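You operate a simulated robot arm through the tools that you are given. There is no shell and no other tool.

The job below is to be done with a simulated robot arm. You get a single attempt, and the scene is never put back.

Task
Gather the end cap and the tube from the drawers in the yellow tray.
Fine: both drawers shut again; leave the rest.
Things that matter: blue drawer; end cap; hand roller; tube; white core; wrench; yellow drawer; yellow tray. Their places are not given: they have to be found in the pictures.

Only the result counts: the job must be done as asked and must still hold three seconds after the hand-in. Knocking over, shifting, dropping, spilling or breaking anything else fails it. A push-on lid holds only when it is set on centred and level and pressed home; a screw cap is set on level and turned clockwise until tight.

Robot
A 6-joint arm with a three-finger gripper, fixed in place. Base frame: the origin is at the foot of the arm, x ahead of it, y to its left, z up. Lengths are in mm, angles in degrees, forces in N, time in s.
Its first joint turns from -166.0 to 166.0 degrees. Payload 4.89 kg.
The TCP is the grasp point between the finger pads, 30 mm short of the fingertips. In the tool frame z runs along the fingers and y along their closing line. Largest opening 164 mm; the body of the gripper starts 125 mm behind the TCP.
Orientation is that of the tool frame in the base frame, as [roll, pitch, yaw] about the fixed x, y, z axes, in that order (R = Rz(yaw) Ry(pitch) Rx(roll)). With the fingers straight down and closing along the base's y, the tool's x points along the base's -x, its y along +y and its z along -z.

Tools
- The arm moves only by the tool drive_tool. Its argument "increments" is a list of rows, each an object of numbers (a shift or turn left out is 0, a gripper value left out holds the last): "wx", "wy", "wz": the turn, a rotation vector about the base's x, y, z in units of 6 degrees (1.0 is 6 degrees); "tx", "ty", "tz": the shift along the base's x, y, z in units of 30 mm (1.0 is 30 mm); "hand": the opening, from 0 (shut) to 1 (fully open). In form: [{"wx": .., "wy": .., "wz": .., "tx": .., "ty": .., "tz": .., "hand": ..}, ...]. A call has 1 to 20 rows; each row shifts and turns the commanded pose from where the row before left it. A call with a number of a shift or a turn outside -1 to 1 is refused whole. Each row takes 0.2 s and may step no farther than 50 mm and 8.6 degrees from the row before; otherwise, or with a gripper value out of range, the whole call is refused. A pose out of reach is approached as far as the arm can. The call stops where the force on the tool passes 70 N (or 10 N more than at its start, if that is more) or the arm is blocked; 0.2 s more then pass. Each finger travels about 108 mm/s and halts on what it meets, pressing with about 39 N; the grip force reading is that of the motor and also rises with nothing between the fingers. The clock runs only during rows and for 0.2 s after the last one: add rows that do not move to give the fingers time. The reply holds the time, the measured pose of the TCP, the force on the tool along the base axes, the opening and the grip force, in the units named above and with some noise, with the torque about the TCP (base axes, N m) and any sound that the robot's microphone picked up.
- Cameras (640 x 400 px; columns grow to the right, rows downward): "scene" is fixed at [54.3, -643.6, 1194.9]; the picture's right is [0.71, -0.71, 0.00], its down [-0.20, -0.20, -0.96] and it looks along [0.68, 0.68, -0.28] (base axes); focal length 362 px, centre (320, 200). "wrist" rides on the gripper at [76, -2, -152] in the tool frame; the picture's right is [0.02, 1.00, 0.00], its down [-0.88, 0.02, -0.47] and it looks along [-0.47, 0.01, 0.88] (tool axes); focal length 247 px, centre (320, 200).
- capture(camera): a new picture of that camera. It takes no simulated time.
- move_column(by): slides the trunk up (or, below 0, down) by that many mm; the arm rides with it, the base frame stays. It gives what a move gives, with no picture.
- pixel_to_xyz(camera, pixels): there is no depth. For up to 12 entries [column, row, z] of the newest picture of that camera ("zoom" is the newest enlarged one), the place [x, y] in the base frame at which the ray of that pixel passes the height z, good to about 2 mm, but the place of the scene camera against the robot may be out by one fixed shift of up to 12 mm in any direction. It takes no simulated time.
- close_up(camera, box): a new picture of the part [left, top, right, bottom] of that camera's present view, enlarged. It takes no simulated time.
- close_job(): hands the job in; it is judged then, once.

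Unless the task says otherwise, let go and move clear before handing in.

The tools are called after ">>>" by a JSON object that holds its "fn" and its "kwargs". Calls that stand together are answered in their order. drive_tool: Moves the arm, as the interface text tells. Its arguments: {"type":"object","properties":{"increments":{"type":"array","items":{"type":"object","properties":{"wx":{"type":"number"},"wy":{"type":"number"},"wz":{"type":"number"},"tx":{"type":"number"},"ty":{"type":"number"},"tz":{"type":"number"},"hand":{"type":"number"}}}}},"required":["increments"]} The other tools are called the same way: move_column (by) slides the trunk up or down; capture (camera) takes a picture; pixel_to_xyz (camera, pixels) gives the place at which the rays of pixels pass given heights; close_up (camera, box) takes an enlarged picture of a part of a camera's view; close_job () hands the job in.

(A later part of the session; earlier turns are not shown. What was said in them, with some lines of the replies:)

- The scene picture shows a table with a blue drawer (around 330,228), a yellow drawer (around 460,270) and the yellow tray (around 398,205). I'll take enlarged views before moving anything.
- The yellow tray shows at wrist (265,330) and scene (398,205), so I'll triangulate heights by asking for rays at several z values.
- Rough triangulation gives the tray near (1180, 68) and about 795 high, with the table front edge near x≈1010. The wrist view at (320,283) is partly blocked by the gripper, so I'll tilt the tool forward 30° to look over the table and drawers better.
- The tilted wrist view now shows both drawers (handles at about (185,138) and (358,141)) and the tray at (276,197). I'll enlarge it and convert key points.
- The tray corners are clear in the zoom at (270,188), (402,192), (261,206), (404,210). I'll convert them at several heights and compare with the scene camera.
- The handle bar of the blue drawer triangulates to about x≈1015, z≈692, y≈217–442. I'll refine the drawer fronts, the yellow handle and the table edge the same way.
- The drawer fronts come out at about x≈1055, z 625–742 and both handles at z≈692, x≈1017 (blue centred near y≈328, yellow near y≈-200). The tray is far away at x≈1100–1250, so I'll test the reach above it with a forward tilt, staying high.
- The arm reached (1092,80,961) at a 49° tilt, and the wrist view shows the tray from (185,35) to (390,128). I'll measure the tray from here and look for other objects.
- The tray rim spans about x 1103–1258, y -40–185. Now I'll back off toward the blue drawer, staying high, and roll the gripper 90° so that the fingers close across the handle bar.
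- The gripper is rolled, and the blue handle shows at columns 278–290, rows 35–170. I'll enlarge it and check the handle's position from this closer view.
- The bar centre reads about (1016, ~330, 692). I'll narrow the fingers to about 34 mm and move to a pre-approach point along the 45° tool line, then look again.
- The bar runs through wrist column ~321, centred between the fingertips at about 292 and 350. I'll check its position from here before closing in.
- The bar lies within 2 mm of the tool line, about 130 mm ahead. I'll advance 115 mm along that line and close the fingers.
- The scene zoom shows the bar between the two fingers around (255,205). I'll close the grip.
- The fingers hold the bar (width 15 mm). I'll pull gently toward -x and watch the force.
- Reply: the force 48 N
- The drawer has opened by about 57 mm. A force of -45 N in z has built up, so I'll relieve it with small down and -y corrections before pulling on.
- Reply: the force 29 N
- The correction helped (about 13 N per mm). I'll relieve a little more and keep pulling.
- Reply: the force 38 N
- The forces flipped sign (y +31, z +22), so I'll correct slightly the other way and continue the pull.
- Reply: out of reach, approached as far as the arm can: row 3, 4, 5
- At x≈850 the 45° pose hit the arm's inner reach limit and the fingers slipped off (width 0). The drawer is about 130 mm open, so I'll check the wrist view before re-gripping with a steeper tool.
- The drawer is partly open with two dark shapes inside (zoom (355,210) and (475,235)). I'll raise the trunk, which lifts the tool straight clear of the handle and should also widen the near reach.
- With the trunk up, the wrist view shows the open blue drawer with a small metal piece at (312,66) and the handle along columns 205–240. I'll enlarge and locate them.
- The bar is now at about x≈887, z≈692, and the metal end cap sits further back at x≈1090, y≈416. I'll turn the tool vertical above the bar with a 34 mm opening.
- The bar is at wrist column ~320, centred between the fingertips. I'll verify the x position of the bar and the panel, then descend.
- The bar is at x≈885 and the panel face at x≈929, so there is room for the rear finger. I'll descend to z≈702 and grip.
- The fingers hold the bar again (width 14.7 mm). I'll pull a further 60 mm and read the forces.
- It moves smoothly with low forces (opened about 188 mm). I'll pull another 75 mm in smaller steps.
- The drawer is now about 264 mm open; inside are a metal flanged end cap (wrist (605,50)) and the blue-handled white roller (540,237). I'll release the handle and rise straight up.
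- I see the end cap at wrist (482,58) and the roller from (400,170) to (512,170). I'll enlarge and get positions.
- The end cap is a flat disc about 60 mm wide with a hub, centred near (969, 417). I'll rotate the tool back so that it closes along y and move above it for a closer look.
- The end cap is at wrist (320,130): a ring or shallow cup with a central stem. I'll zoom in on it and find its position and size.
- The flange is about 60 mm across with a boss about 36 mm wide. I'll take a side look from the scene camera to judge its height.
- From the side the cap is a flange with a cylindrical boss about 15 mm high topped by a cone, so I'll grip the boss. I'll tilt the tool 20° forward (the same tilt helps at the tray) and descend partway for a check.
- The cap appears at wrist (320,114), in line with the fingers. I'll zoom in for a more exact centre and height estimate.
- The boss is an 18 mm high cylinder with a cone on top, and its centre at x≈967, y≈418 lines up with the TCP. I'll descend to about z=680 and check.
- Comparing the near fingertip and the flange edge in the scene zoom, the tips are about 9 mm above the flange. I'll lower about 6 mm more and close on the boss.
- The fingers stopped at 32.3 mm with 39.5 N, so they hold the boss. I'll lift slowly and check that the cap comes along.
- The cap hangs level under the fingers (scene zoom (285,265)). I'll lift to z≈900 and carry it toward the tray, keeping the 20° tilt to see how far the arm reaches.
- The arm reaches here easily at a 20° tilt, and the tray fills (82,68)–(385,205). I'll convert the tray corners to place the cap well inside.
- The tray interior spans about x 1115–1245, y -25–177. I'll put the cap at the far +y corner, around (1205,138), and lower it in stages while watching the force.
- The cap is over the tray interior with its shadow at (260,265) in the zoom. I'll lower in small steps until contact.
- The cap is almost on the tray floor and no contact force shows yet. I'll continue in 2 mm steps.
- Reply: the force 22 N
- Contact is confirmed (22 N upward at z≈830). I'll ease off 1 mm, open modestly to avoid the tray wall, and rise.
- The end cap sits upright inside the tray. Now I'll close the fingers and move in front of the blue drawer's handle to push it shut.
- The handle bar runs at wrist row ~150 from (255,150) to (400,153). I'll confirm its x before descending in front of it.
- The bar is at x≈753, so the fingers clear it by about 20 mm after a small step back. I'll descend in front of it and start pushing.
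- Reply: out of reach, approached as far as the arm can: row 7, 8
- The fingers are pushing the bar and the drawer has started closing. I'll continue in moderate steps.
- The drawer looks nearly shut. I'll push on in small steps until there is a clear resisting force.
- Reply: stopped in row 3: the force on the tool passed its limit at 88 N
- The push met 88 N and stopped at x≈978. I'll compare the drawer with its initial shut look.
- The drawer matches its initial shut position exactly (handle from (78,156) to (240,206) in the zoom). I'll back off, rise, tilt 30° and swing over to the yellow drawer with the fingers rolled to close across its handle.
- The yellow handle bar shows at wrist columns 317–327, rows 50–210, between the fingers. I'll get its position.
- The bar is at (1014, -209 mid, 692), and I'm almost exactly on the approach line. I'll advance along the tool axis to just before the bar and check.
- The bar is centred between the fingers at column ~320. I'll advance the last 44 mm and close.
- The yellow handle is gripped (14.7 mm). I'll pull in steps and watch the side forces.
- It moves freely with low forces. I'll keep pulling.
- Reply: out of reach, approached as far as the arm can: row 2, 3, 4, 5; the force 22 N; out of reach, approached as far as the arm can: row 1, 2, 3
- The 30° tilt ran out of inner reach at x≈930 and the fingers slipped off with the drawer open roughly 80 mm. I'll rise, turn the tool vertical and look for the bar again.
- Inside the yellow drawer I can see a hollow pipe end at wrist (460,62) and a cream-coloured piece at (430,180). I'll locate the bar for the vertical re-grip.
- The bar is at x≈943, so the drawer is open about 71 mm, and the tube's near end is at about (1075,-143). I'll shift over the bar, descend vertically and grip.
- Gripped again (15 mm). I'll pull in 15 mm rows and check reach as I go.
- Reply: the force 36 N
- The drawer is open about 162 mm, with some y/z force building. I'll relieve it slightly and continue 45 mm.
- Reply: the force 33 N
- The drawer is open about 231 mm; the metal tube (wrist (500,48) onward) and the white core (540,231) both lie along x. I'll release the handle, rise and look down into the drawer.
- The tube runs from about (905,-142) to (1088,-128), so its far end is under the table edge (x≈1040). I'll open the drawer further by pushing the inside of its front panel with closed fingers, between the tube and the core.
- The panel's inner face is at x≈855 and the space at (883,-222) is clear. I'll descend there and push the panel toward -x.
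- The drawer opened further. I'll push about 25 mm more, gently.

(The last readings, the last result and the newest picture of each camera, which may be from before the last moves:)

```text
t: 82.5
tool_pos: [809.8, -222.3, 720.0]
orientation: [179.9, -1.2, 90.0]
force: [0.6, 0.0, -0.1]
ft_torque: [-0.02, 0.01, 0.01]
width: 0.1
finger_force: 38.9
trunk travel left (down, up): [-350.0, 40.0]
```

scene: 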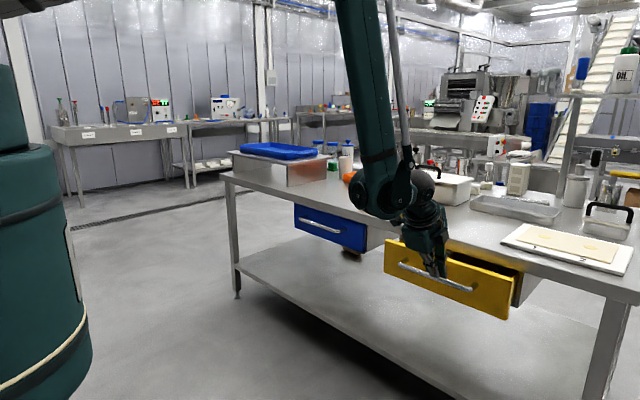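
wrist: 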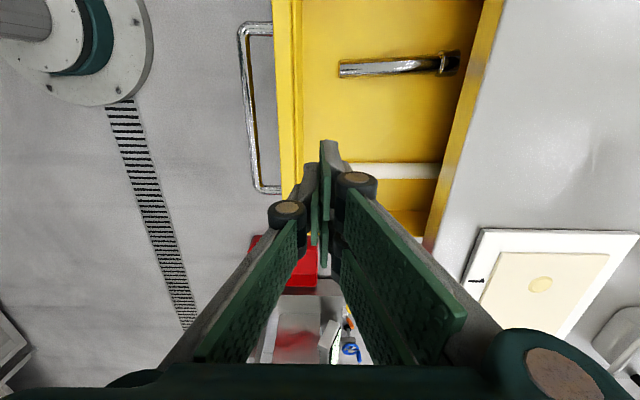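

The drawer is open about 285 mm now. I'll ease off the panel, rise, rotate the gripper to close along y and move above the tube.

>>> {"fn": "drive_tool", "kwargs": {"increments": [{"tx": 0.3}, {"tz": 1}, {"tz": 1}, {"tz": 1}, {"tz": 1}, {"tz": 1}]}}

>>> {"fn": "drive_tool", "kwargs": {"increments": [{"wz": 1, "tx": 0.25, "ty": 0.19}, {"wz": 1, "tx": 0.25, "ty": 0.19}, {"wz": 1, "tx": 0.25, "ty": 0.19}, {"wz": 1, "tx": 0.25, "ty": 0.19}, {"wz": 1, "tx": 0.25, "ty": 0.19}, {"wz": 1, "tx": 0.25, "ty": 0.19}, {"wz": 1, "tx": 0.25, "ty": 0.19}, {"wz": 1, "tx": 0.25, "ty": 0.19}, {"wz": 1, "tx": 0.25, "ty": 0.19}, {"wz": 1, "tx": 0.25, "ty": 0.19}, {"wz": 1, "tx": 0.25, "ty": 0.19}, {"wz": 1, "tx": 0.25, "ty": 0.19}, {"wz": 1, "tx": 0.25, "ty": 0.19}, {"wz": 1, "tx": 0.25, "ty": 0.19}, {"wz": 1, "tx": 0.25, "ty": 0.19, "hand": 0.4}, {}]}}

>>> {"fn": "capture", "kwargs": {"camera": "wrist"}}

>>> {"fn": "close_up", "kwargs": {"camera": "scene", "box": [360, 190, 540, 330]}}

```text
t: 83.9
tool_pos: [818.8, -221.2, 868.5]
orientation: [-179.9, -1.2, 90.0]
force: [0.7, -0.4, -0.1]
ft_torque: [0.03, 0.09, 0.0]
width: 0.0
finger_force: 39.0
trunk travel left (down, up): [-350.0, 40.0]
```

```text
t: 87.3
tool_pos: [930.7, -135.8, 869.1]
orientation: [-180.0, -1.3, -179.9]
force: [0.8, -0.4, 0.2]
ft_torque: [-0.01, -0.01, 0.0]
width: 65.8
finger_force: 0.1
trunk travel left (down, up): [-350.0, 40.0]
```

```text
taken
```

wrist: 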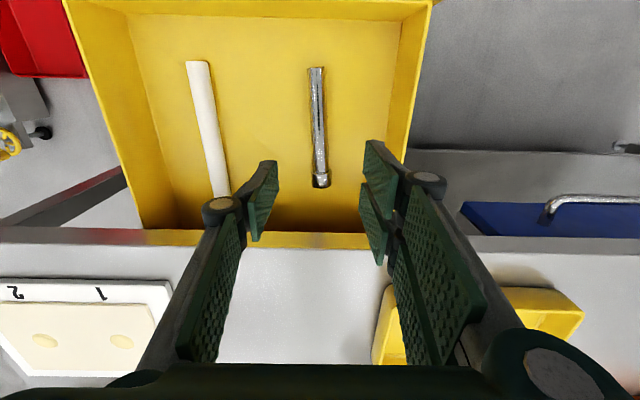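

```text
2.86 times, centred on (450, 260) of scene
```

zoom: 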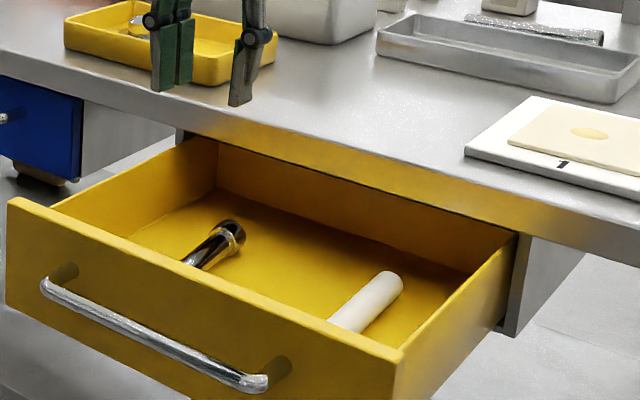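

The whole tube is visible now from (316,67) to (321,188), clear of the table edge. I'll measure its ends, width and heading.

>>> {"fn": "close_up", "kwargs": {"camera": "wrist", "box": [250, 50, 390, 200]}}

>>> {"fn": "pixel_to_xyz", "kwargs": {"camera": "wrist", "pixels": [[316, 67, 648], [321, 187, 648], [310, 110, 648], [325, 110, 648], [312, 150, 648], [327, 150, 648], [321, 170, 648], [313, 182, 648], [329, 182, 648], [320, 240, 742], [260, 12, 742], [186, 62, 648]]}}

```text
2.67 times, centred on (320, 125) of wrist
```

zoom: 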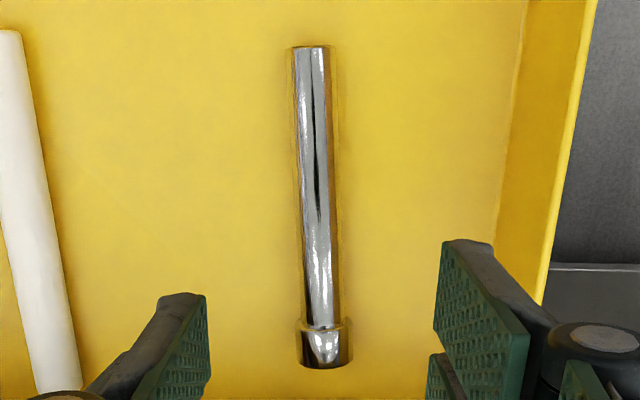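

```text
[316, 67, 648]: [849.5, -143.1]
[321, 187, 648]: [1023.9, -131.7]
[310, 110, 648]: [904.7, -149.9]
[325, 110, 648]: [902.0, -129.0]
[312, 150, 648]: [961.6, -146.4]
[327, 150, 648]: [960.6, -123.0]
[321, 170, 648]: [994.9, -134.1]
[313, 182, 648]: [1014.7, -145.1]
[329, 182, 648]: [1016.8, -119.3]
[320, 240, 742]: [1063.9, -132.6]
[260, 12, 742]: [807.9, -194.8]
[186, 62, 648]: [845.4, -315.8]
```

The tube is 175 mm long, about 22 mm across, turned 3.6° from x, with a collar at the far end. I'll align the yaw, level the tool, move over its middle (945,-137) and descend partway.

>>> {"fn": "drive_tool", "kwargs": {"increments": [{"tx": 0.48, "ty": -0.04, "wz": 0.6, "hand": 0.35}, {"wy": -0.21}, {"tz": -0.97}, {"tz": -0.97}, {"tz": -0.97}, {"tz": -0.97}, {"tz": -0.97}, {}]}}

>>> {"fn": "capture", "kwargs": {"camera": "wrist"}}

>>> {"fn": "close_up", "kwargs": {"camera": "wrist", "box": [230, 80, 410, 230]}}

```text
t: 89.1
tool_pos: [945.0, -138.2, 723.3]
orientation: [-180.0, 0.0, -176.4]
force: [1.9, -0.1, 0.6]
ft_torque: [0.06, 0.06, 0.0]
width: 57.4
finger_force: 0.0
trunk travel left (down, up): [-350.0, 40.0]
```

```text
taken
```

wrist: 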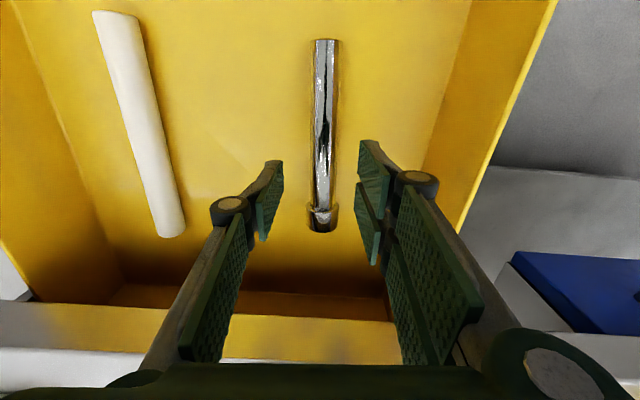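

```text
2.67 times, centred on (320, 155) of wrist
```

zoom: 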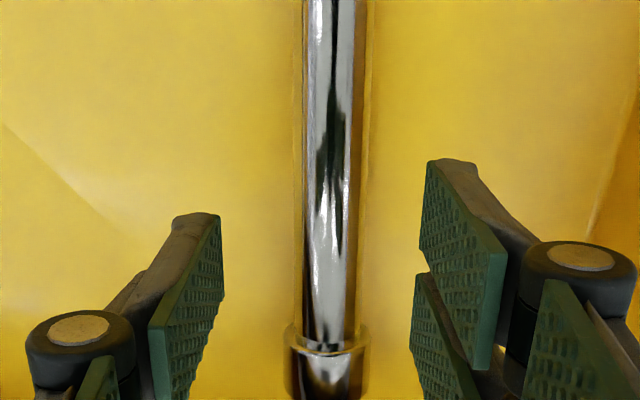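

The tube is aligned with the fingers (columns 312–340). I'll check its ends once more from this height.

>>> {"fn": "pixel_to_xyz", "kwargs": {"camera": "wrist", "pixels": [[325, 41, 646], [322, 228, 646], [326, 100, 646], [324, 150, 646], [322, 205, 648], [313, 150, 646], [336, 150, 646]]}}

```text
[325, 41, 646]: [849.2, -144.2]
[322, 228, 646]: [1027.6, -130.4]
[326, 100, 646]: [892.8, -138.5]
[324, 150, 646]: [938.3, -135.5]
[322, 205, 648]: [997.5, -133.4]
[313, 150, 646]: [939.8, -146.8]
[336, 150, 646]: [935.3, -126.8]
```

The tube axis at x=945 is at y≈-136. I'll shift 2 mm, descend to z≈669 and close.

>>> {"fn": "drive_tool", "kwargs": {"increments": [{"ty": 0.08, "tz": -0.9}, {"tz": -0.9}, {}, {"hand": 0}, {}, {}]}}

>>> {"fn": "capture", "kwargs": {"camera": "wrist"}}

```text
t: 90.5
tool_pos: [944.8, -135.1, 670.4]
orientation: [-179.9, 0.1, -176.4]
force: [1.2, 0.0, -0.8]
ft_torque: [-0.01, -0.02, 0.06]
width: 24.4
finger_force: 39.0
trunk travel left (down, up): [-350.0, 40.0]
```

```text
taken
```

wrist: 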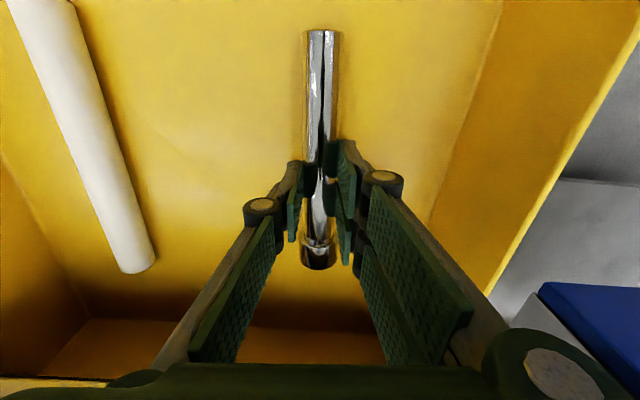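

The tube is gripped at 24.4 mm. I'll lift a little, draw it back 15 mm from the table edge, then raise it and check.

>>> {"fn": "drive_tool", "kwargs": {"increments": [{"tz": 0.3}, {"tz": 0.4}, {"tx": -0.5}, {"tz": 0.6}, {"tz": 0.8}, {}]}}

>>> {"fn": "capture", "kwargs": {"camera": "wrist"}}

>>> {"fn": "close_up", "kwargs": {"camera": "scene", "box": [360, 180, 540, 320]}}

```text
t: 91.9
tool_pos: [929.6, -136.5, 734.2]
orientation: [-179.9, 0.1, -176.5]
force: [-0.4, -0.1, -0.8]
ft_torque: [-0.04, -0.03, 0.0]
width: 24.4
finger_force: 39.2
trunk travel left (down, up): [-350.0, 40.0]
```

```text
taken
```

wrist: 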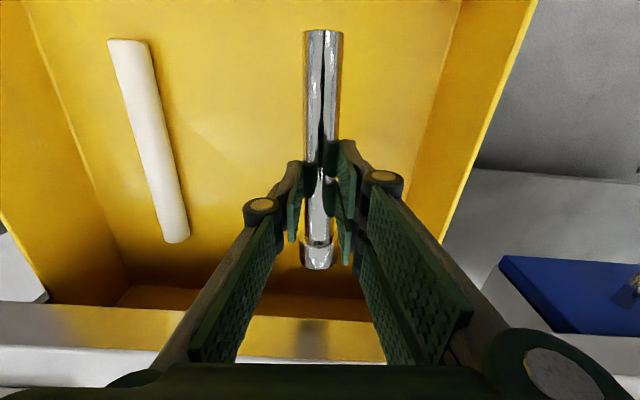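

```text
2.86 times, centred on (450, 250) of scene
```

zoom: 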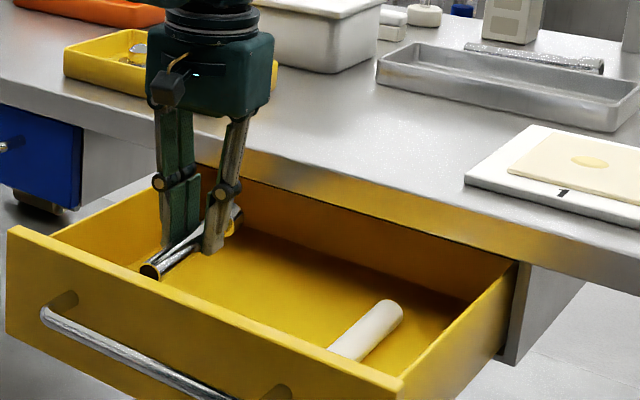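

The tube is held level. I'll raise it above the rim height, rotate it 93.6° so that it lies along y, and carry it toward the tray.

>>> {"fn": "drive_tool", "kwargs": {"increments": [{"tz": 0.95}, {"tz": 0.95}, {"tz": 0.95}, {"tz": 0.95}, {"tz": 0.95}, {"tz": 0.95}]}}

>>> {"fn": "drive_tool", "kwargs": {"increments": [{"wz": -0.975, "tx": 0.334, "ty": 0.426}, {"wz": -0.975, "tx": 0.334, "ty": 0.426}, {"wz": -0.975, "tx": 0.334, "ty": 0.426}, {"wz": -0.975, "tx": 0.334, "ty": 0.426}, {"wz": -0.975, "tx": 0.334, "ty": 0.426}, {"wz": -0.975, "tx": 0.334, "ty": 0.426}, {"wz": -0.975, "tx": 0.334, "ty": 0.426}, {"wz": -0.975, "tx": 0.334, "ty": 0.426}, {"wz": -0.975, "tx": 0.334, "ty": 0.426}, {"wz": -0.975, "tx": 0.334, "ty": 0.426}, {"wz": -0.975, "tx": 0.334, "ty": 0.426}, {"wz": -0.975, "tx": 0.334, "ty": 0.426}, {"wz": -0.975, "tx": 0.334, "ty": 0.426}, {"wz": -0.975, "tx": 0.334, "ty": 0.426}, {"wz": -0.975, "tx": 0.334, "ty": 0.426}, {"wz": -0.975, "tx": 0.334, "ty": 0.426}, {}]}}

>>> {"fn": "capture", "kwargs": {"camera": "wrist"}}

>>> {"fn": "capture", "kwargs": {"camera": "scene"}}

```text
t: 93.3
tool_pos: [930.0, -134.2, 907.6]
orientation: [-179.9, 0.1, -176.4]
force: [-0.8, 0.0, -1.0]
ft_torque: [-0.02, 0.06, -0.03]
width: 24.6
finger_force: 38.6
trunk travel left (down, up): [-350.0, 40.0]
```

```text
t: 96.9
tool_pos: [1091.0, 71.3, 904.0]
orientation: [-180.0, 0.1, 90.1]
force: [0.1, -0.3, -2.3]
ft_torque: [-0.07, 0.0, -0.03]
width: 24.3
finger_force: 39.0
trunk travel left (down, up): [-350.0, 40.0]
```

```text
taken
```

wrist: 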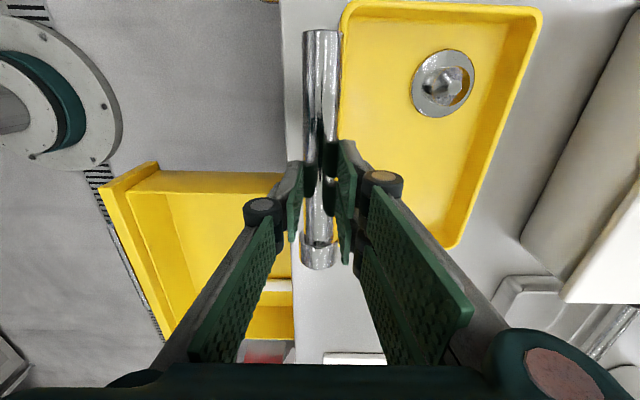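

```text
taken
```

scene: 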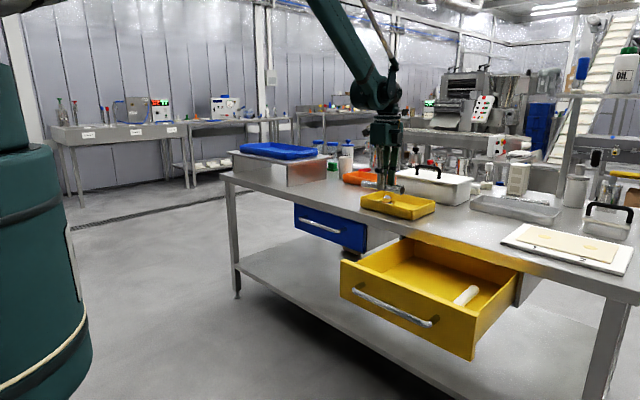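

The tube is along y beside the tray, and the cap is visible at (443,84). I'll measure the tray's inner edges and the cap from this view.

>>> {"fn": "close_up", "kwargs": {"camera": "wrist", "box": [290, 0, 570, 270]}}

>>> {"fn": "pixel_to_xyz", "kwargs": {"camera": "wrist", "pixels": [[347, 4, 820], [542, 10, 820], [455, 245, 820], [411, 88, 790], [475, 80, 790], [443, 50, 790], [440, 118, 790], [320, 30, 880], [318, 268, 880], [360, 22, 785], [520, 25, 785], [455, 220, 785]]}}

```text
1.48 times, centred on (430, 135) of wrist
```

zoom: 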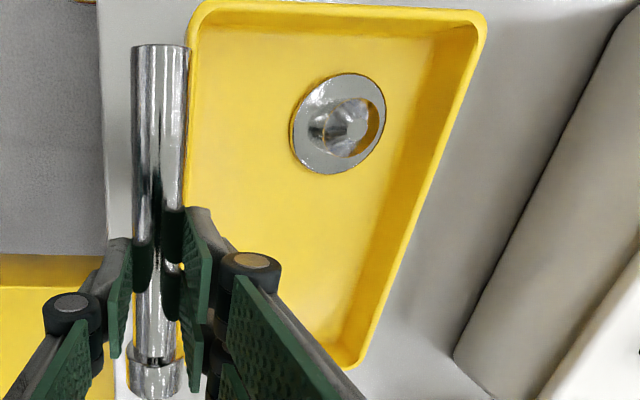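

```text
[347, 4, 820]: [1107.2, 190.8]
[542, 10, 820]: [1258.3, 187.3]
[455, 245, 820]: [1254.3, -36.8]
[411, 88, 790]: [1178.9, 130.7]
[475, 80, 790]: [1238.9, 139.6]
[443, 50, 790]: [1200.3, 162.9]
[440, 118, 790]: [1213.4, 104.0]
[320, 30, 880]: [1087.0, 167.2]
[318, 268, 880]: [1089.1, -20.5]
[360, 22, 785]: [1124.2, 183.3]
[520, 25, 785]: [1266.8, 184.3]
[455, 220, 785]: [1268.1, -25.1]
```

The tube spans about y -11–167 in the grip, matching the tray's inside (about -25–177), and the cap sits at (1208,134). I'll move to x≈1152 above the near half of the tray and see if the vertical pose is reachable.

>>> {"fn": "drive_tool", "kwargs": {"increments": [{"tx": 0.68}, {"tx": 0.68}, {"tx": 0.68}, {}]}}

>>> {"fn": "capture", "kwargs": {"camera": "wrist"}}

```text
t: 97.9
tool_pos: [1152.4, 69.7, 902.5]
orientation: [-179.9, 0.1, 89.9]
force: [0.2, -0.5, -2.0]
ft_torque: [-0.03, 0.04, -0.01]
width: 24.5
finger_force: 38.2
trunk travel left (down, up): [-350.0, 40.0]
```

```text
taken
```

wrist: 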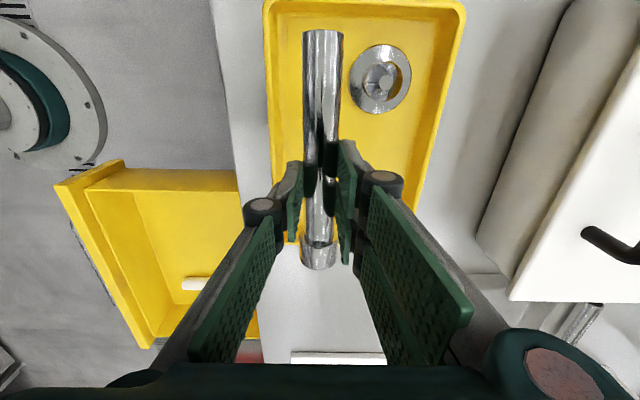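

The vertical pose reaches. The tube (y about -13–166) fits between the tray ends, so I'll lower it to just above the floor and check.

>>> {"fn": "drive_tool", "kwargs": {"increments": [{"tz": -0.9}, {"tz": -0.9}, {}]}}

>>> {"fn": "capture", "kwargs": {"camera": "wrist"}}

>>> {"fn": "close_up", "kwargs": {"camera": "scene", "box": [340, 150, 460, 230]}}

```text
t: 98.7
tool_pos: [1150.9, 67.7, 849.9]
orientation: [-179.8, 0.1, 90.0]
force: [0.3, -0.4, -1.6]
ft_torque: [0.03, 0.07, 0.01]
width: 24.1
finger_force: 39.1
trunk travel left (down, up): [-350.0, 40.0]
```

```text
taken
```

wrist: 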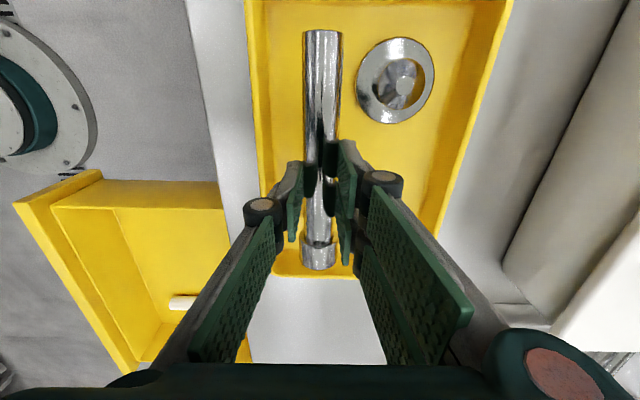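

```text
5.00 times, centred on (400, 190) of scene
```

zoom: 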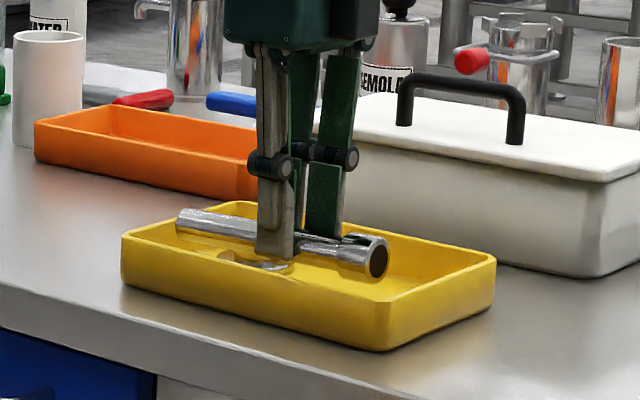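

The tube is inside the tray outline and about 26 mm above the floor. I'll lower it slowly until contact.

>>> {"fn": "drive_tool", "kwargs": {"increments": [{"tz": -0.4, "ty": 0.08}, {"tz": -0.25}, {"tz": -0.1}, {}]}}

>>> {"fn": "drive_tool", "kwargs": {"increments": [{"tz": -0.07}, {}]}}

```text
t: 99.7
tool_pos: [1151.4, 71.3, 829.0]
orientation: [-179.9, 0.1, 90.0]
force: [0.3, -0.3, -1.2]
ft_torque: [0.0, 0.02, 0.01]
width: 24.2
finger_force: 39.0
trunk travel left (down, up): [-350.0, 40.0]
```

```text
t: 100.3
tool_pos: [1151.4, 72.2, 825.2]
orientation: [-179.9, 0.1, 90.0]
force: [0.1, 0.6, -1.9]
ft_torque: [0.01, 0.02, 0.01]
width: 24.7
finger_force: 39.2
trunk travel left (down, up): [-350.0, 40.0]
```

>>> {"fn": "drive_tool", "kwargs": {"increments": [{"tz": -0.05}, {}]}}

>>> {"fn": "drive_tool", "kwargs": {"increments": [{"tz": -0.05}, {}]}}

```text
t: 100.9
tool_pos: [1152.0, 72.0, 823.3]
orientation: [-179.9, 0.1, 89.9]
force: [0.4, -0.3, -2.0]
ft_torque: [0.02, -0.02, 0.0]
width: 24.4
finger_force: 38.7
trunk travel left (down, up): [-350.0, 40.0]
```

```text
t: 101.5
tool_pos: [1151.9, 72.7, 822.4]
orientation: [-179.9, 0.1, 90.0]
force: [0.1, -0.8, 0.2]
ft_torque: [-0.07, 0.02, -0.01]
width: 24.5
finger_force: 39.4
trunk travel left (down, up): [-350.0, 40.0]
```

The weight just came off (z force -2 → +0.2), so contact is starting. One more small step to confirm.

>>> {"fn": "drive_tool", "kwargs": {"increments": [{"tz": -0.04}, {}]}}

>>> {"fn": "close_up", "kwargs": {"camera": "scene", "box": [340, 150, 460, 230]}}

```text
t: 102.1
tool_pos: [1151.8, 72.2, 822.7]
orientation: [-179.9, 0.0, 90.0]
force: [1.5, 3.4, 8.6]
ft_torque: [-0.13, -0.05, 0.07]
width: 24.0
finger_force: 39.0
trunk travel left (down, up): [-350.0, 40.0]
```

```text
5.00 times, centred on (400, 190) of scene
```

zoom: 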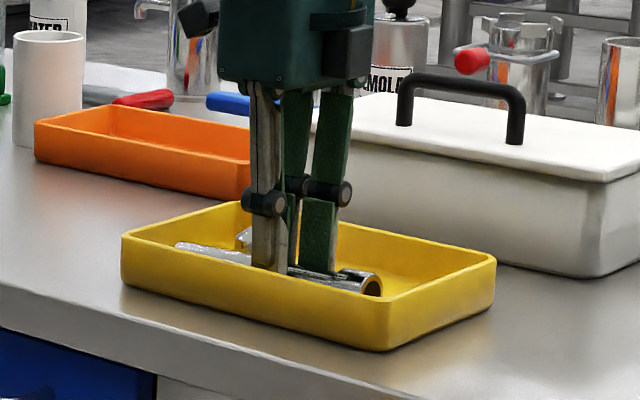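

The tube rests on the tray floor (8.6 N up). I'll open to about 40 mm, which stays inside the walls, and rise straight up.

>>> {"fn": "drive_tool", "kwargs": {"increments": [{"hand": 0.235}, {}, {}, {"tz": 0.3}, {"tz": 0.6}, {"tz": 1}, {"tz": 1}, {"tz": 1}]}}

>>> {"fn": "capture", "kwargs": {"camera": "wrist"}}

>>> {"fn": "close_up", "kwargs": {"camera": "scene", "box": [340, 150, 460, 230]}}

```text
t: 103.9
tool_pos: [1151.3, 74.5, 938.5]
orientation: [180.0, 0.0, 90.0]
force: [-0.4, 0.0, -0.3]
ft_torque: [0.02, 0.0, -0.02]
width: 38.5
finger_force: 0.0
trunk travel left (down, up): [-350.0, 40.0]
```

```text
taken
```

wrist: 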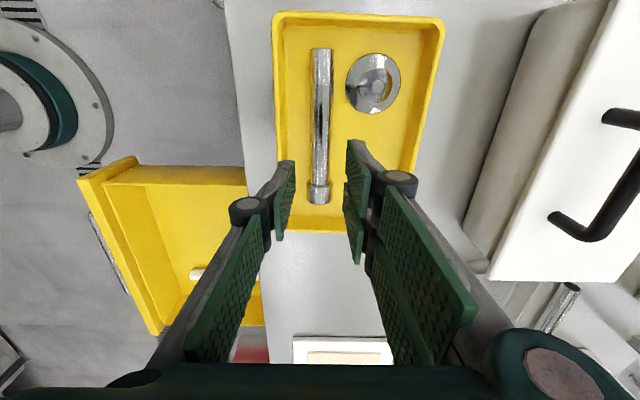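

```text
5.00 times, centred on (400, 190) of scene
```

zoom: 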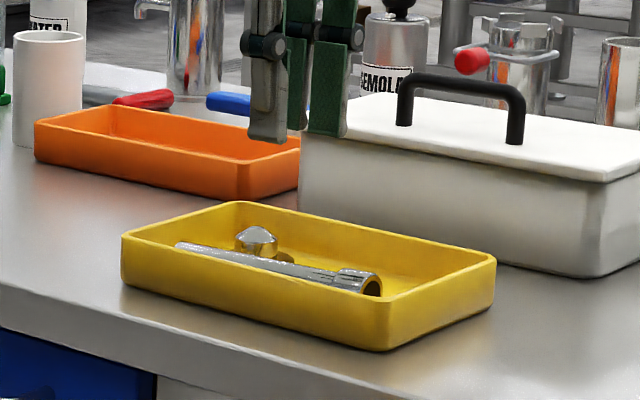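

Both the tube and the cap lie inside the yellow tray. Next I'll close the fingers and move back over the yellow drawer's front panel to push it shut.

>>> {"fn": "drive_tool", "kwargs": {"increments": [{"tx": -0.96, "ty": -0.83, "tz": -0.1, "hand": 0}, {"tx": -0.96, "ty": -0.83, "tz": -0.1}, {"tx": -0.96, "ty": -0.83, "tz": -0.1}, {"tx": -0.96, "ty": -0.83, "tz": -0.1}, {"tx": -0.96, "ty": -0.83, "tz": -0.1}, {"tx": -0.96, "ty": -0.83, "tz": -0.1}, {"tx": -0.96, "ty": -0.83, "tz": -0.1}, {"tx": -0.96, "ty": -0.83, "tz": -0.1}, {"tx": -0.96, "ty": -0.83, "tz": -0.1}, {"tx": -0.96, "ty": -0.83, "tz": -0.1}, {"tx": -0.96, "ty": -0.83, "tz": -0.1}, {"tx": -0.96, "ty": -0.83, "tz": -0.1}, {"tx": -0.96, "ty": -0.83, "tz": -0.1}, {}]}}

>>> {"fn": "capture", "kwargs": {"camera": "wrist"}}

>>> {"fn": "close_up", "kwargs": {"camera": "wrist", "box": [220, 0, 440, 220]}}

```text
t: 106.9
tool_pos: [778.0, -252.3, 899.2]
orientation: [-179.9, 0.0, 90.0]
force: [0.0, -0.5, -0.6]
ft_torque: [0.06, -0.09, -0.01]
width: 0.1
finger_force: 39.4
trunk travel left (down, up): [-350.0, 40.0]
```

```text
taken
```

wrist: 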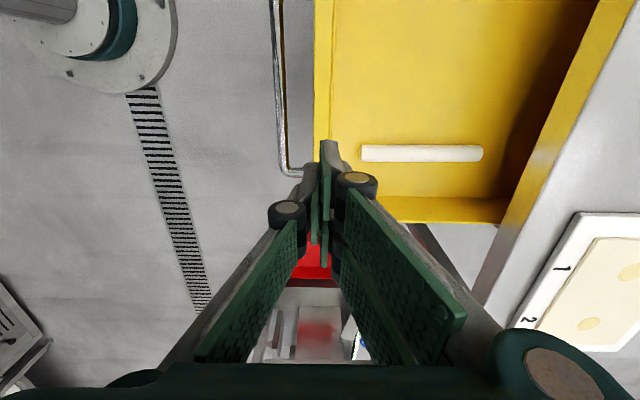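

```text
1.82 times, centred on (330, 110) of wrist
```

zoom: 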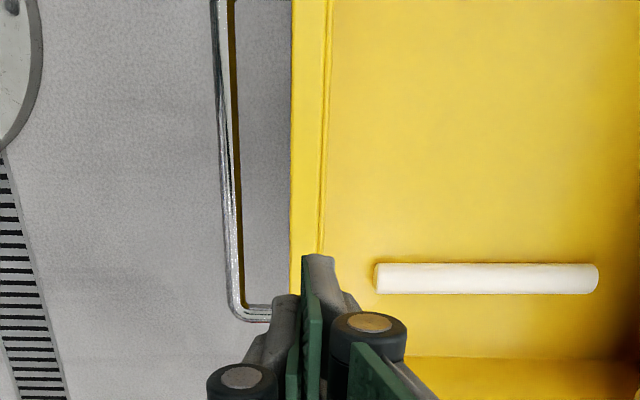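

>>> {"fn": "pixel_to_xyz", "kwargs": {"camera": "zoom", "pixels": [[222, 80, 692], [229, 200, 692], [240, 310, 692], [292, 100, 742], [318, 100, 742], [328, 100, 742], [292, 200, 742], [318, 200, 742]]}}

```text
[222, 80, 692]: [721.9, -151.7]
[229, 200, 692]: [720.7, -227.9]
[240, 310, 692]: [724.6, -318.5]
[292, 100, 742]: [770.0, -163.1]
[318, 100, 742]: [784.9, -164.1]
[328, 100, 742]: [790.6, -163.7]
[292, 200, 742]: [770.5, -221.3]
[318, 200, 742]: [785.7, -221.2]
```

The bar is at x≈722 and the panel face at x≈769, leaving a 38 mm gap. I'll lower the closed fingers (20 mm thick) at x≈750 above the bar level, checking for reach on the way.

>>> {"fn": "drive_tool", "kwargs": {"increments": [{"tx": -0.93, "ty": 0.1}, {"tz": -0.9}, {"tz": -0.9}, {"tz": -0.9}, {"tz": -0.9}, {"tz": -0.6}, {}]}}

>>> {"fn": "capture", "kwargs": {"camera": "wrist"}}

>>> {"fn": "close_up", "kwargs": {"camera": "scene", "box": [320, 200, 500, 340]}}

```text
t: 108.5
tool_pos: [747.5, -248.9, 772.7]
orientation: [-179.9, 0.1, 89.9]
force: [-0.5, -0.7, -1.2]
ft_torque: [0.01, 0.02, 0.02]
width: 0.3
finger_force: 38.4
trunk travel left (down, up): [-350.0, 40.0]
```

```text
taken
```

wrist: 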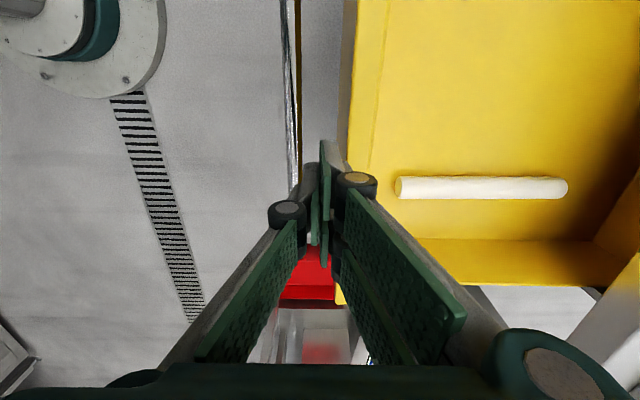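

```text
2.86 times, centred on (410, 270) of scene
```

zoom: 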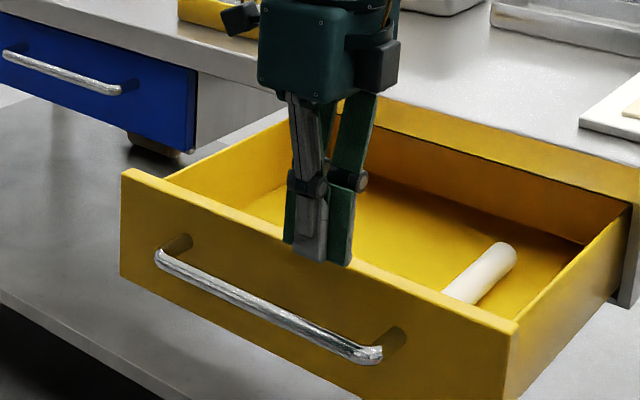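

The fingers are just above the gap between the bar and the panel. I'll lower 32 mm more and verify that the pose is held.

>>> {"fn": "drive_tool", "kwargs": {"increments": [{"tz": -0.55}, {"tz": -0.5}, {}]}}

```text
t: 109.3
tool_pos: [752.0, -246.4, 739.7]
orientation: [-179.8, 0.1, 90.0]
force: [-0.1, -0.6, -0.1]
ft_torque: [0.01, 0.02, -0.01]
width: 0.0
finger_force: 39.0
trunk travel left (down, up): [-350.0, 40.0]
```

Reached without contact (x=752, z=740). Now I'll push the panel toward +x in moderate steps.

>>> {"fn": "drive_tool", "kwargs": {"increments": [{"tx": 0.4}, {"tx": 0.4}, {"tx": 0.45}, {"tx": 0.45}, {"tx": 0.45}, {"tx": 0.45}, {"tx": 0.45}, {"tx": 0.45}, {"tx": 0.4}, {"tx": 0.3}, {}]}}

>>> {"fn": "capture", "kwargs": {"camera": "wrist"}}

>>> {"fn": "capture", "kwargs": {"camera": "scene"}}

```text
t: 111.7
tool_pos: [875.9, -248.5, 741.5]
orientation: [-180.0, 0.0, 89.9]
force: [-0.4, -0.5, 0.2]
ft_torque: [-0.01, 0.04, -0.01]
width: 0.1
finger_force: 39.3
trunk travel left (down, up): [-350.0, 40.0]
```

```text
taken
```

wrist: 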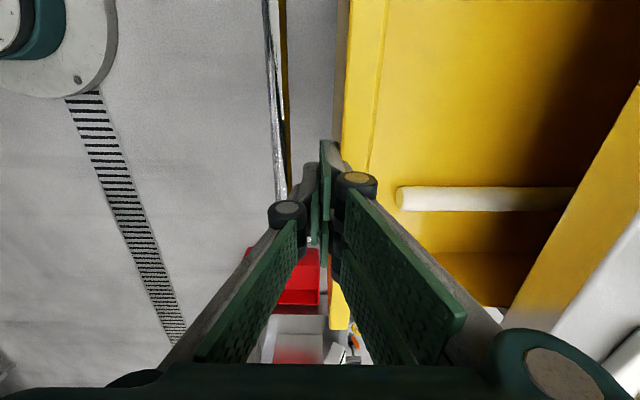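

```text
taken
```

scene: 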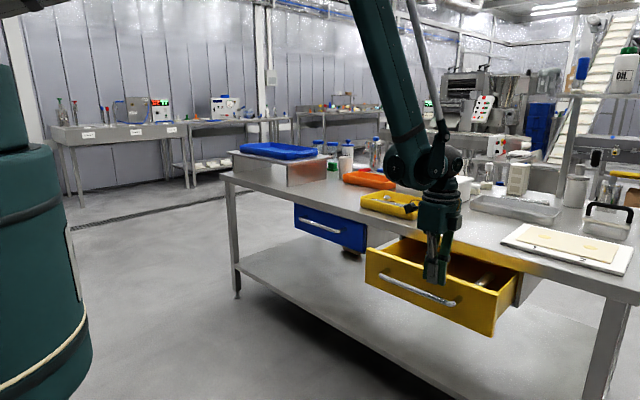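

The drawer is moving in (panel face about x≈886). I'll push another 50 mm, then switch to pushing on the bar from the front.

>>> {"fn": "drive_tool", "kwargs": {"increments": [{"tx": 0.45}, {"tx": 0.45}, {"tx": 0.45}, {"tx": 0.35}, {}, {"tx": -0.25}, {"tz": 0.8}, {"tz": 0.9}, {"tz": 0.9}, {}]}}

>>> {"fn": "capture", "kwargs": {"camera": "wrist"}}

```text
t: 113.9
tool_pos: [918.7, -247.4, 818.1]
orientation: [-179.8, 0.1, 90.0]
force: [-0.3, -0.2, -0.5]
ft_torque: [0.0, -0.05, -0.02]
width: 0.0
finger_force: 39.0
trunk travel left (down, up): [-350.0, 40.0]
```

```text
taken
```

wrist: 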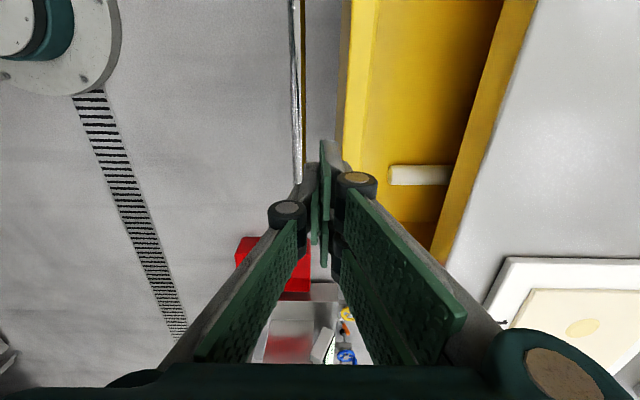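

>>> {"fn": "pixel_to_xyz", "kwargs": {"camera": "wrist", "pixels": [[296, 60, 692], [297, 120, 692], [298, 170, 692], [350, 100, 742], [343, 120, 742]]}}

```text
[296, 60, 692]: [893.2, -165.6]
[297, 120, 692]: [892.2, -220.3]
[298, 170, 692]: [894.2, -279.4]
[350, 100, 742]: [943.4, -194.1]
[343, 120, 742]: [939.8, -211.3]
```

The bar is at x≈893. I'll move in front of it near its centre (y≈-209), descend, and push it in.

>>> {"fn": "drive_tool", "kwargs": {"increments": [{"tx": -0.98, "ty": 0.63}, {"tx": -0.98, "ty": 0.63}, {"tz": -0.967}, {"tz": -0.967}, {"tz": -0.967}, {"tz": -0.967}, {}]}}

>>> {"fn": "drive_tool", "kwargs": {"increments": [{"tx": 0.4}, {"tx": 0.45}, {"tx": 0.45}, {"tx": 0.45}, {"tx": 0.45}, {"tx": 0.45}, {"tx": 0.45}, {"tx": 0.35}, {}]}}

>>> {"fn": "close_up", "kwargs": {"camera": "scene", "box": [380, 220, 540, 320]}}

```text
t: 115.5
tool_pos: [859.8, -209.3, 703.4]
orientation: [-179.9, 0.1, 90.1]
force: [0.7, 0.5, 0.0]
ft_torque: [0.02, 0.06, -0.01]
width: 0.0
finger_force: 39.2
trunk travel left (down, up): [-350.0, 40.0]
```

```text
t: 117.5
tool_pos: [964.4, -210.2, 702.6]
orientation: [-180.0, 0.1, 90.0]
force: [0.2, 0.3, -0.2]
ft_torque: [0.01, -0.01, -0.01]
width: 0.1
finger_force: 39.9
trunk travel left (down, up): [-350.0, 40.0]
```

```text
4.00 times, centred on (460, 270) of scene
```

zoom: 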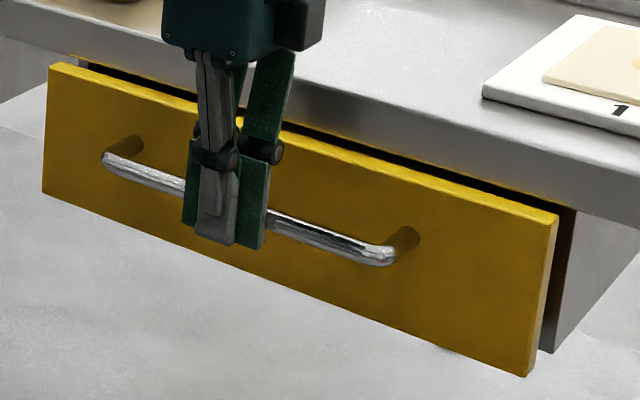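

The drawer is nearly shut, with a small dark gap left behind the panel. I'll push on in 5 mm steps until it resists.

>>> {"fn": "drive_tool", "kwargs": {"increments": [{"tx": 0.25}, {"tx": 0.2}, {"tx": 0.2}, {"tx": 0.15}, {"tx": 0.15}, {"tx": 0.12}, {"tx": 0.12}, {"tx": 0.1}, {}]}}

>>> {"fn": "close_up", "kwargs": {"camera": "scene", "box": [380, 220, 540, 320]}}

```text
t: 119.2
tool_pos: [995.1, -209.6, 703.7]
orientation: [-179.4, 0.0, 89.9]
force: [-15.9, 1.5, 3.2]
ft_torque: [0.01, 0.11, 0.04]
width: 0.1
finger_force: 39.2
trunk travel left (down, up): [-350.0, 40.0]
stopped in row 8: the force on the tool passed its limit at 78 N (the readings are from after the stop); the commanded pose is now the measured one
```

```text
4.00 times, centred on (460, 270) of scene
```

zoom: 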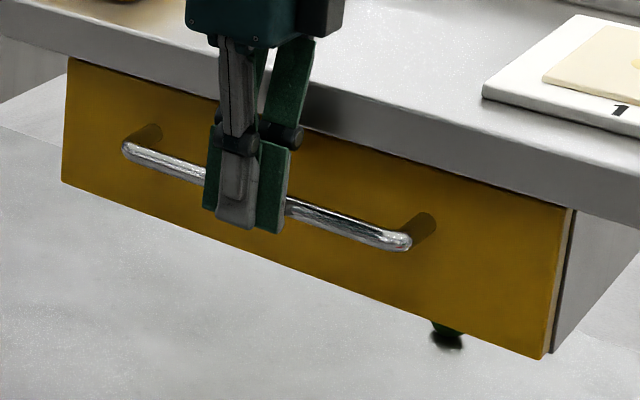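

The yellow drawer matches its initial shut position (panel corners (68,58), (575,208), (540,358) in the zoom) and resisted at 78 N. I'll back off, rise clear and check everything.

>>> {"fn": "drive_tool", "kwargs": {"increments": [{"tx": -0.6}, {"tx": -1}, {"tx": -1}, {"tz": 1}, {"tz": 1}, {"tz": 1}, {"tz": 1}, {"tz": 1}, {"tz": 1}, {"tx": -1}, {"tx": -1}, {}]}}

>>> {"fn": "close_up", "kwargs": {"camera": "scene", "box": [280, 180, 440, 280]}}

>>> {"fn": "close_up", "kwargs": {"camera": "scene", "box": [380, 220, 540, 320]}}

>>> {"fn": "capture", "kwargs": {"camera": "scene"}}

>>> {"fn": "capture", "kwargs": {"camera": "wrist"}}

```text
t: 121.8
tool_pos: [857.4, -210.7, 883.3]
orientation: [-179.6, 0.0, 90.0]
force: [0.1, -0.5, 0.4]
ft_torque: [-0.03, -0.04, 0.0]
width: 0.0
finger_force: 38.4
trunk travel left (down, up): [-350.0, 40.0]
```

```text
4.00 times, centred on (360, 230) of scene
```

zoom: 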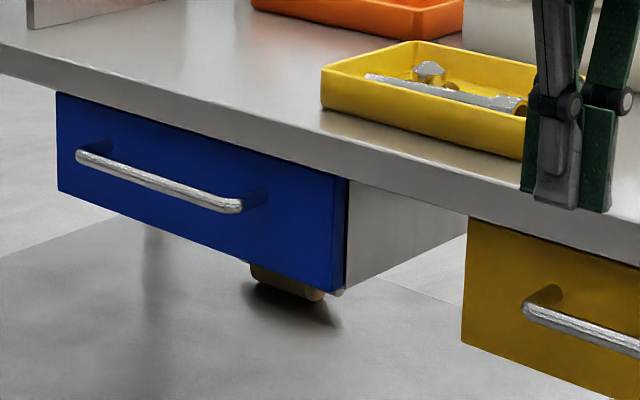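

```text
4.00 times, centred on (460, 270) of scene
```

zoom: 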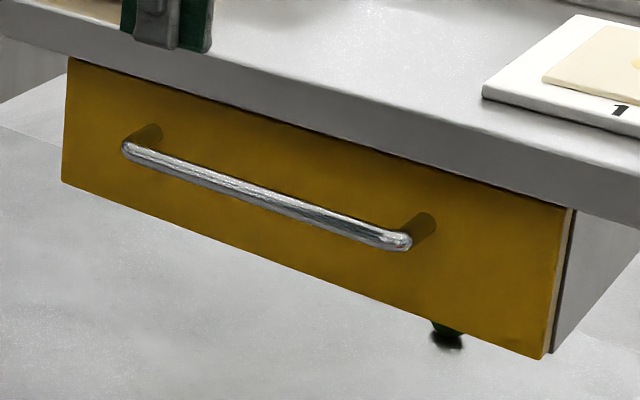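

```text
taken
```

scene: 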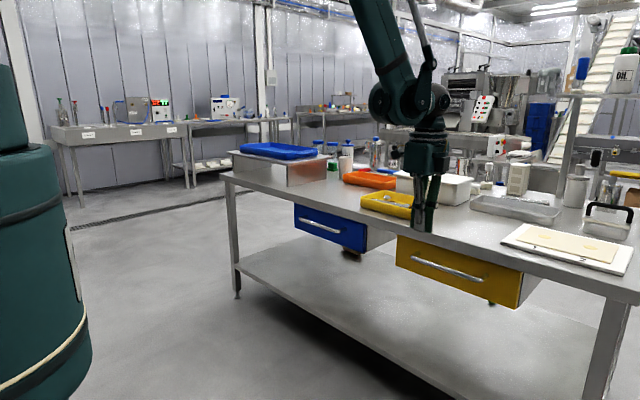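

```text
taken
```

wrist: 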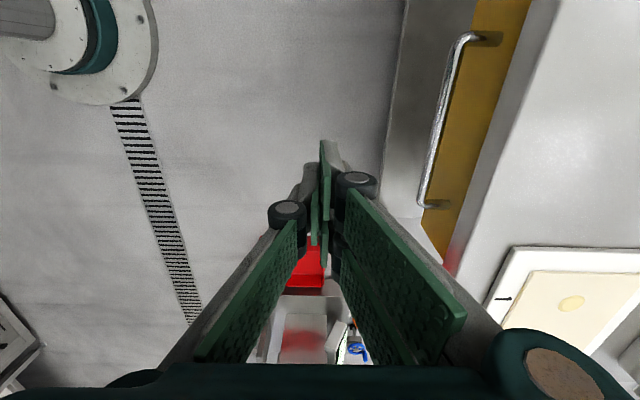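

Both drawers look exactly as at the start, and the tube and cap are in the tray. Before handing in, I'll check the other metal rod on the table and the tray contents once more.

>>> {"fn": "close_up", "kwargs": {"camera": "scene", "box": [460, 160, 580, 235]}}

>>> {"fn": "drive_tool", "kwargs": {"increments": [{"tz": 1, "ty": 0.8}, {"tz": 1, "ty": 0.8}, {"tz": 1, "ty": 0.8}, {"tz": 1, "ty": 0.8}, {"tz": 0.5, "ty": 1}, {"ty": 1}, {"ty": 1}, {"ty": 1}, {"ty": 1}, {}]}}

>>> {"fn": "capture", "kwargs": {"camera": "wrist"}}

>>> {"fn": "close_up", "kwargs": {"camera": "scene", "box": [340, 160, 460, 235]}}

```text
5.33 times, centred on (520, 198) of scene
```

zoom: 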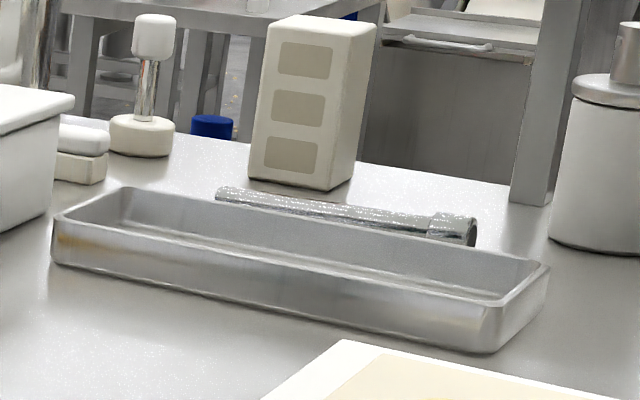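

```text
t: 124.0
tool_pos: [856.0, 34.6, 1017.6]
orientation: [-179.4, 0.0, 89.9]
force: [-0.1, 0.9, 0.1]
ft_torque: [-0.06, 0.04, 0.03]
width: 0.0
finger_force: 39.4
trunk travel left (down, up): [-350.0, 40.0]
```

```text
taken
```

wrist: 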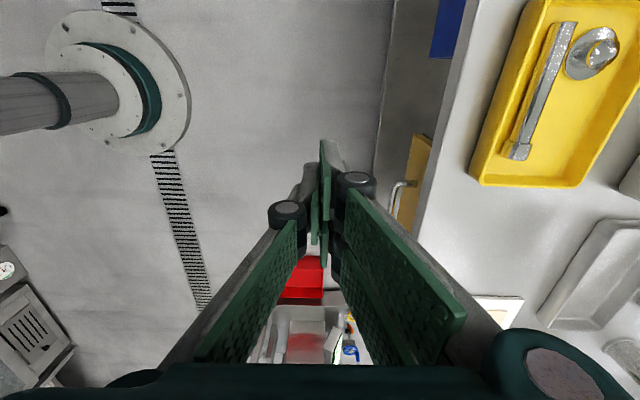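

```text
5.33 times, centred on (400, 198) of scene
```

zoom: 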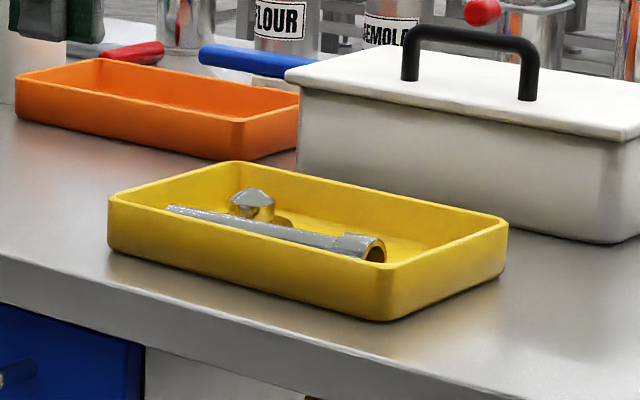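

The tray holds the end cap and the drawer's tube, both wholly inside the rim (wrist (590,52) and (545,90)). The similar rod on the table at (350,210) in the zoom was there from the start and is untouched. Both drawers are shut and the arm is clear, so I'm handing in.

>>> {"fn": "close_job", "kwargs": {}}

```text
The job is handed in.
```

The end cap from the blue drawer and the tube from the yellow drawer are both in the yellow tray. Both drawers are shut again, and I've handed the job in. I have no verdict on it yet.

- **End cap:** it stands upright on its flange, toward the far left corner of the tray as the arm faces it.
- **Tube:** it lies along the near side of the tray, next to the end cap, with both ends inside the rim.
- **Drawers:** each was pushed until it stopped against firm resistance (88 N blue, 78 N yellow). Both match their closed positions in the first pictures.
- **Left alone:** I did not handle the hand roller or the white core, and both stayed in their drawers. I never identified the wrench in the pictures. A rod that looks just like the tube lies on the table behind the metal tray. It was there from the start, so I left it.

While I was opening the drawers, the fingers slipped off each handle once because the arm ran out of close-in reach. I gripped the handles again and carried on. I saw nothing knocked over or dropped.
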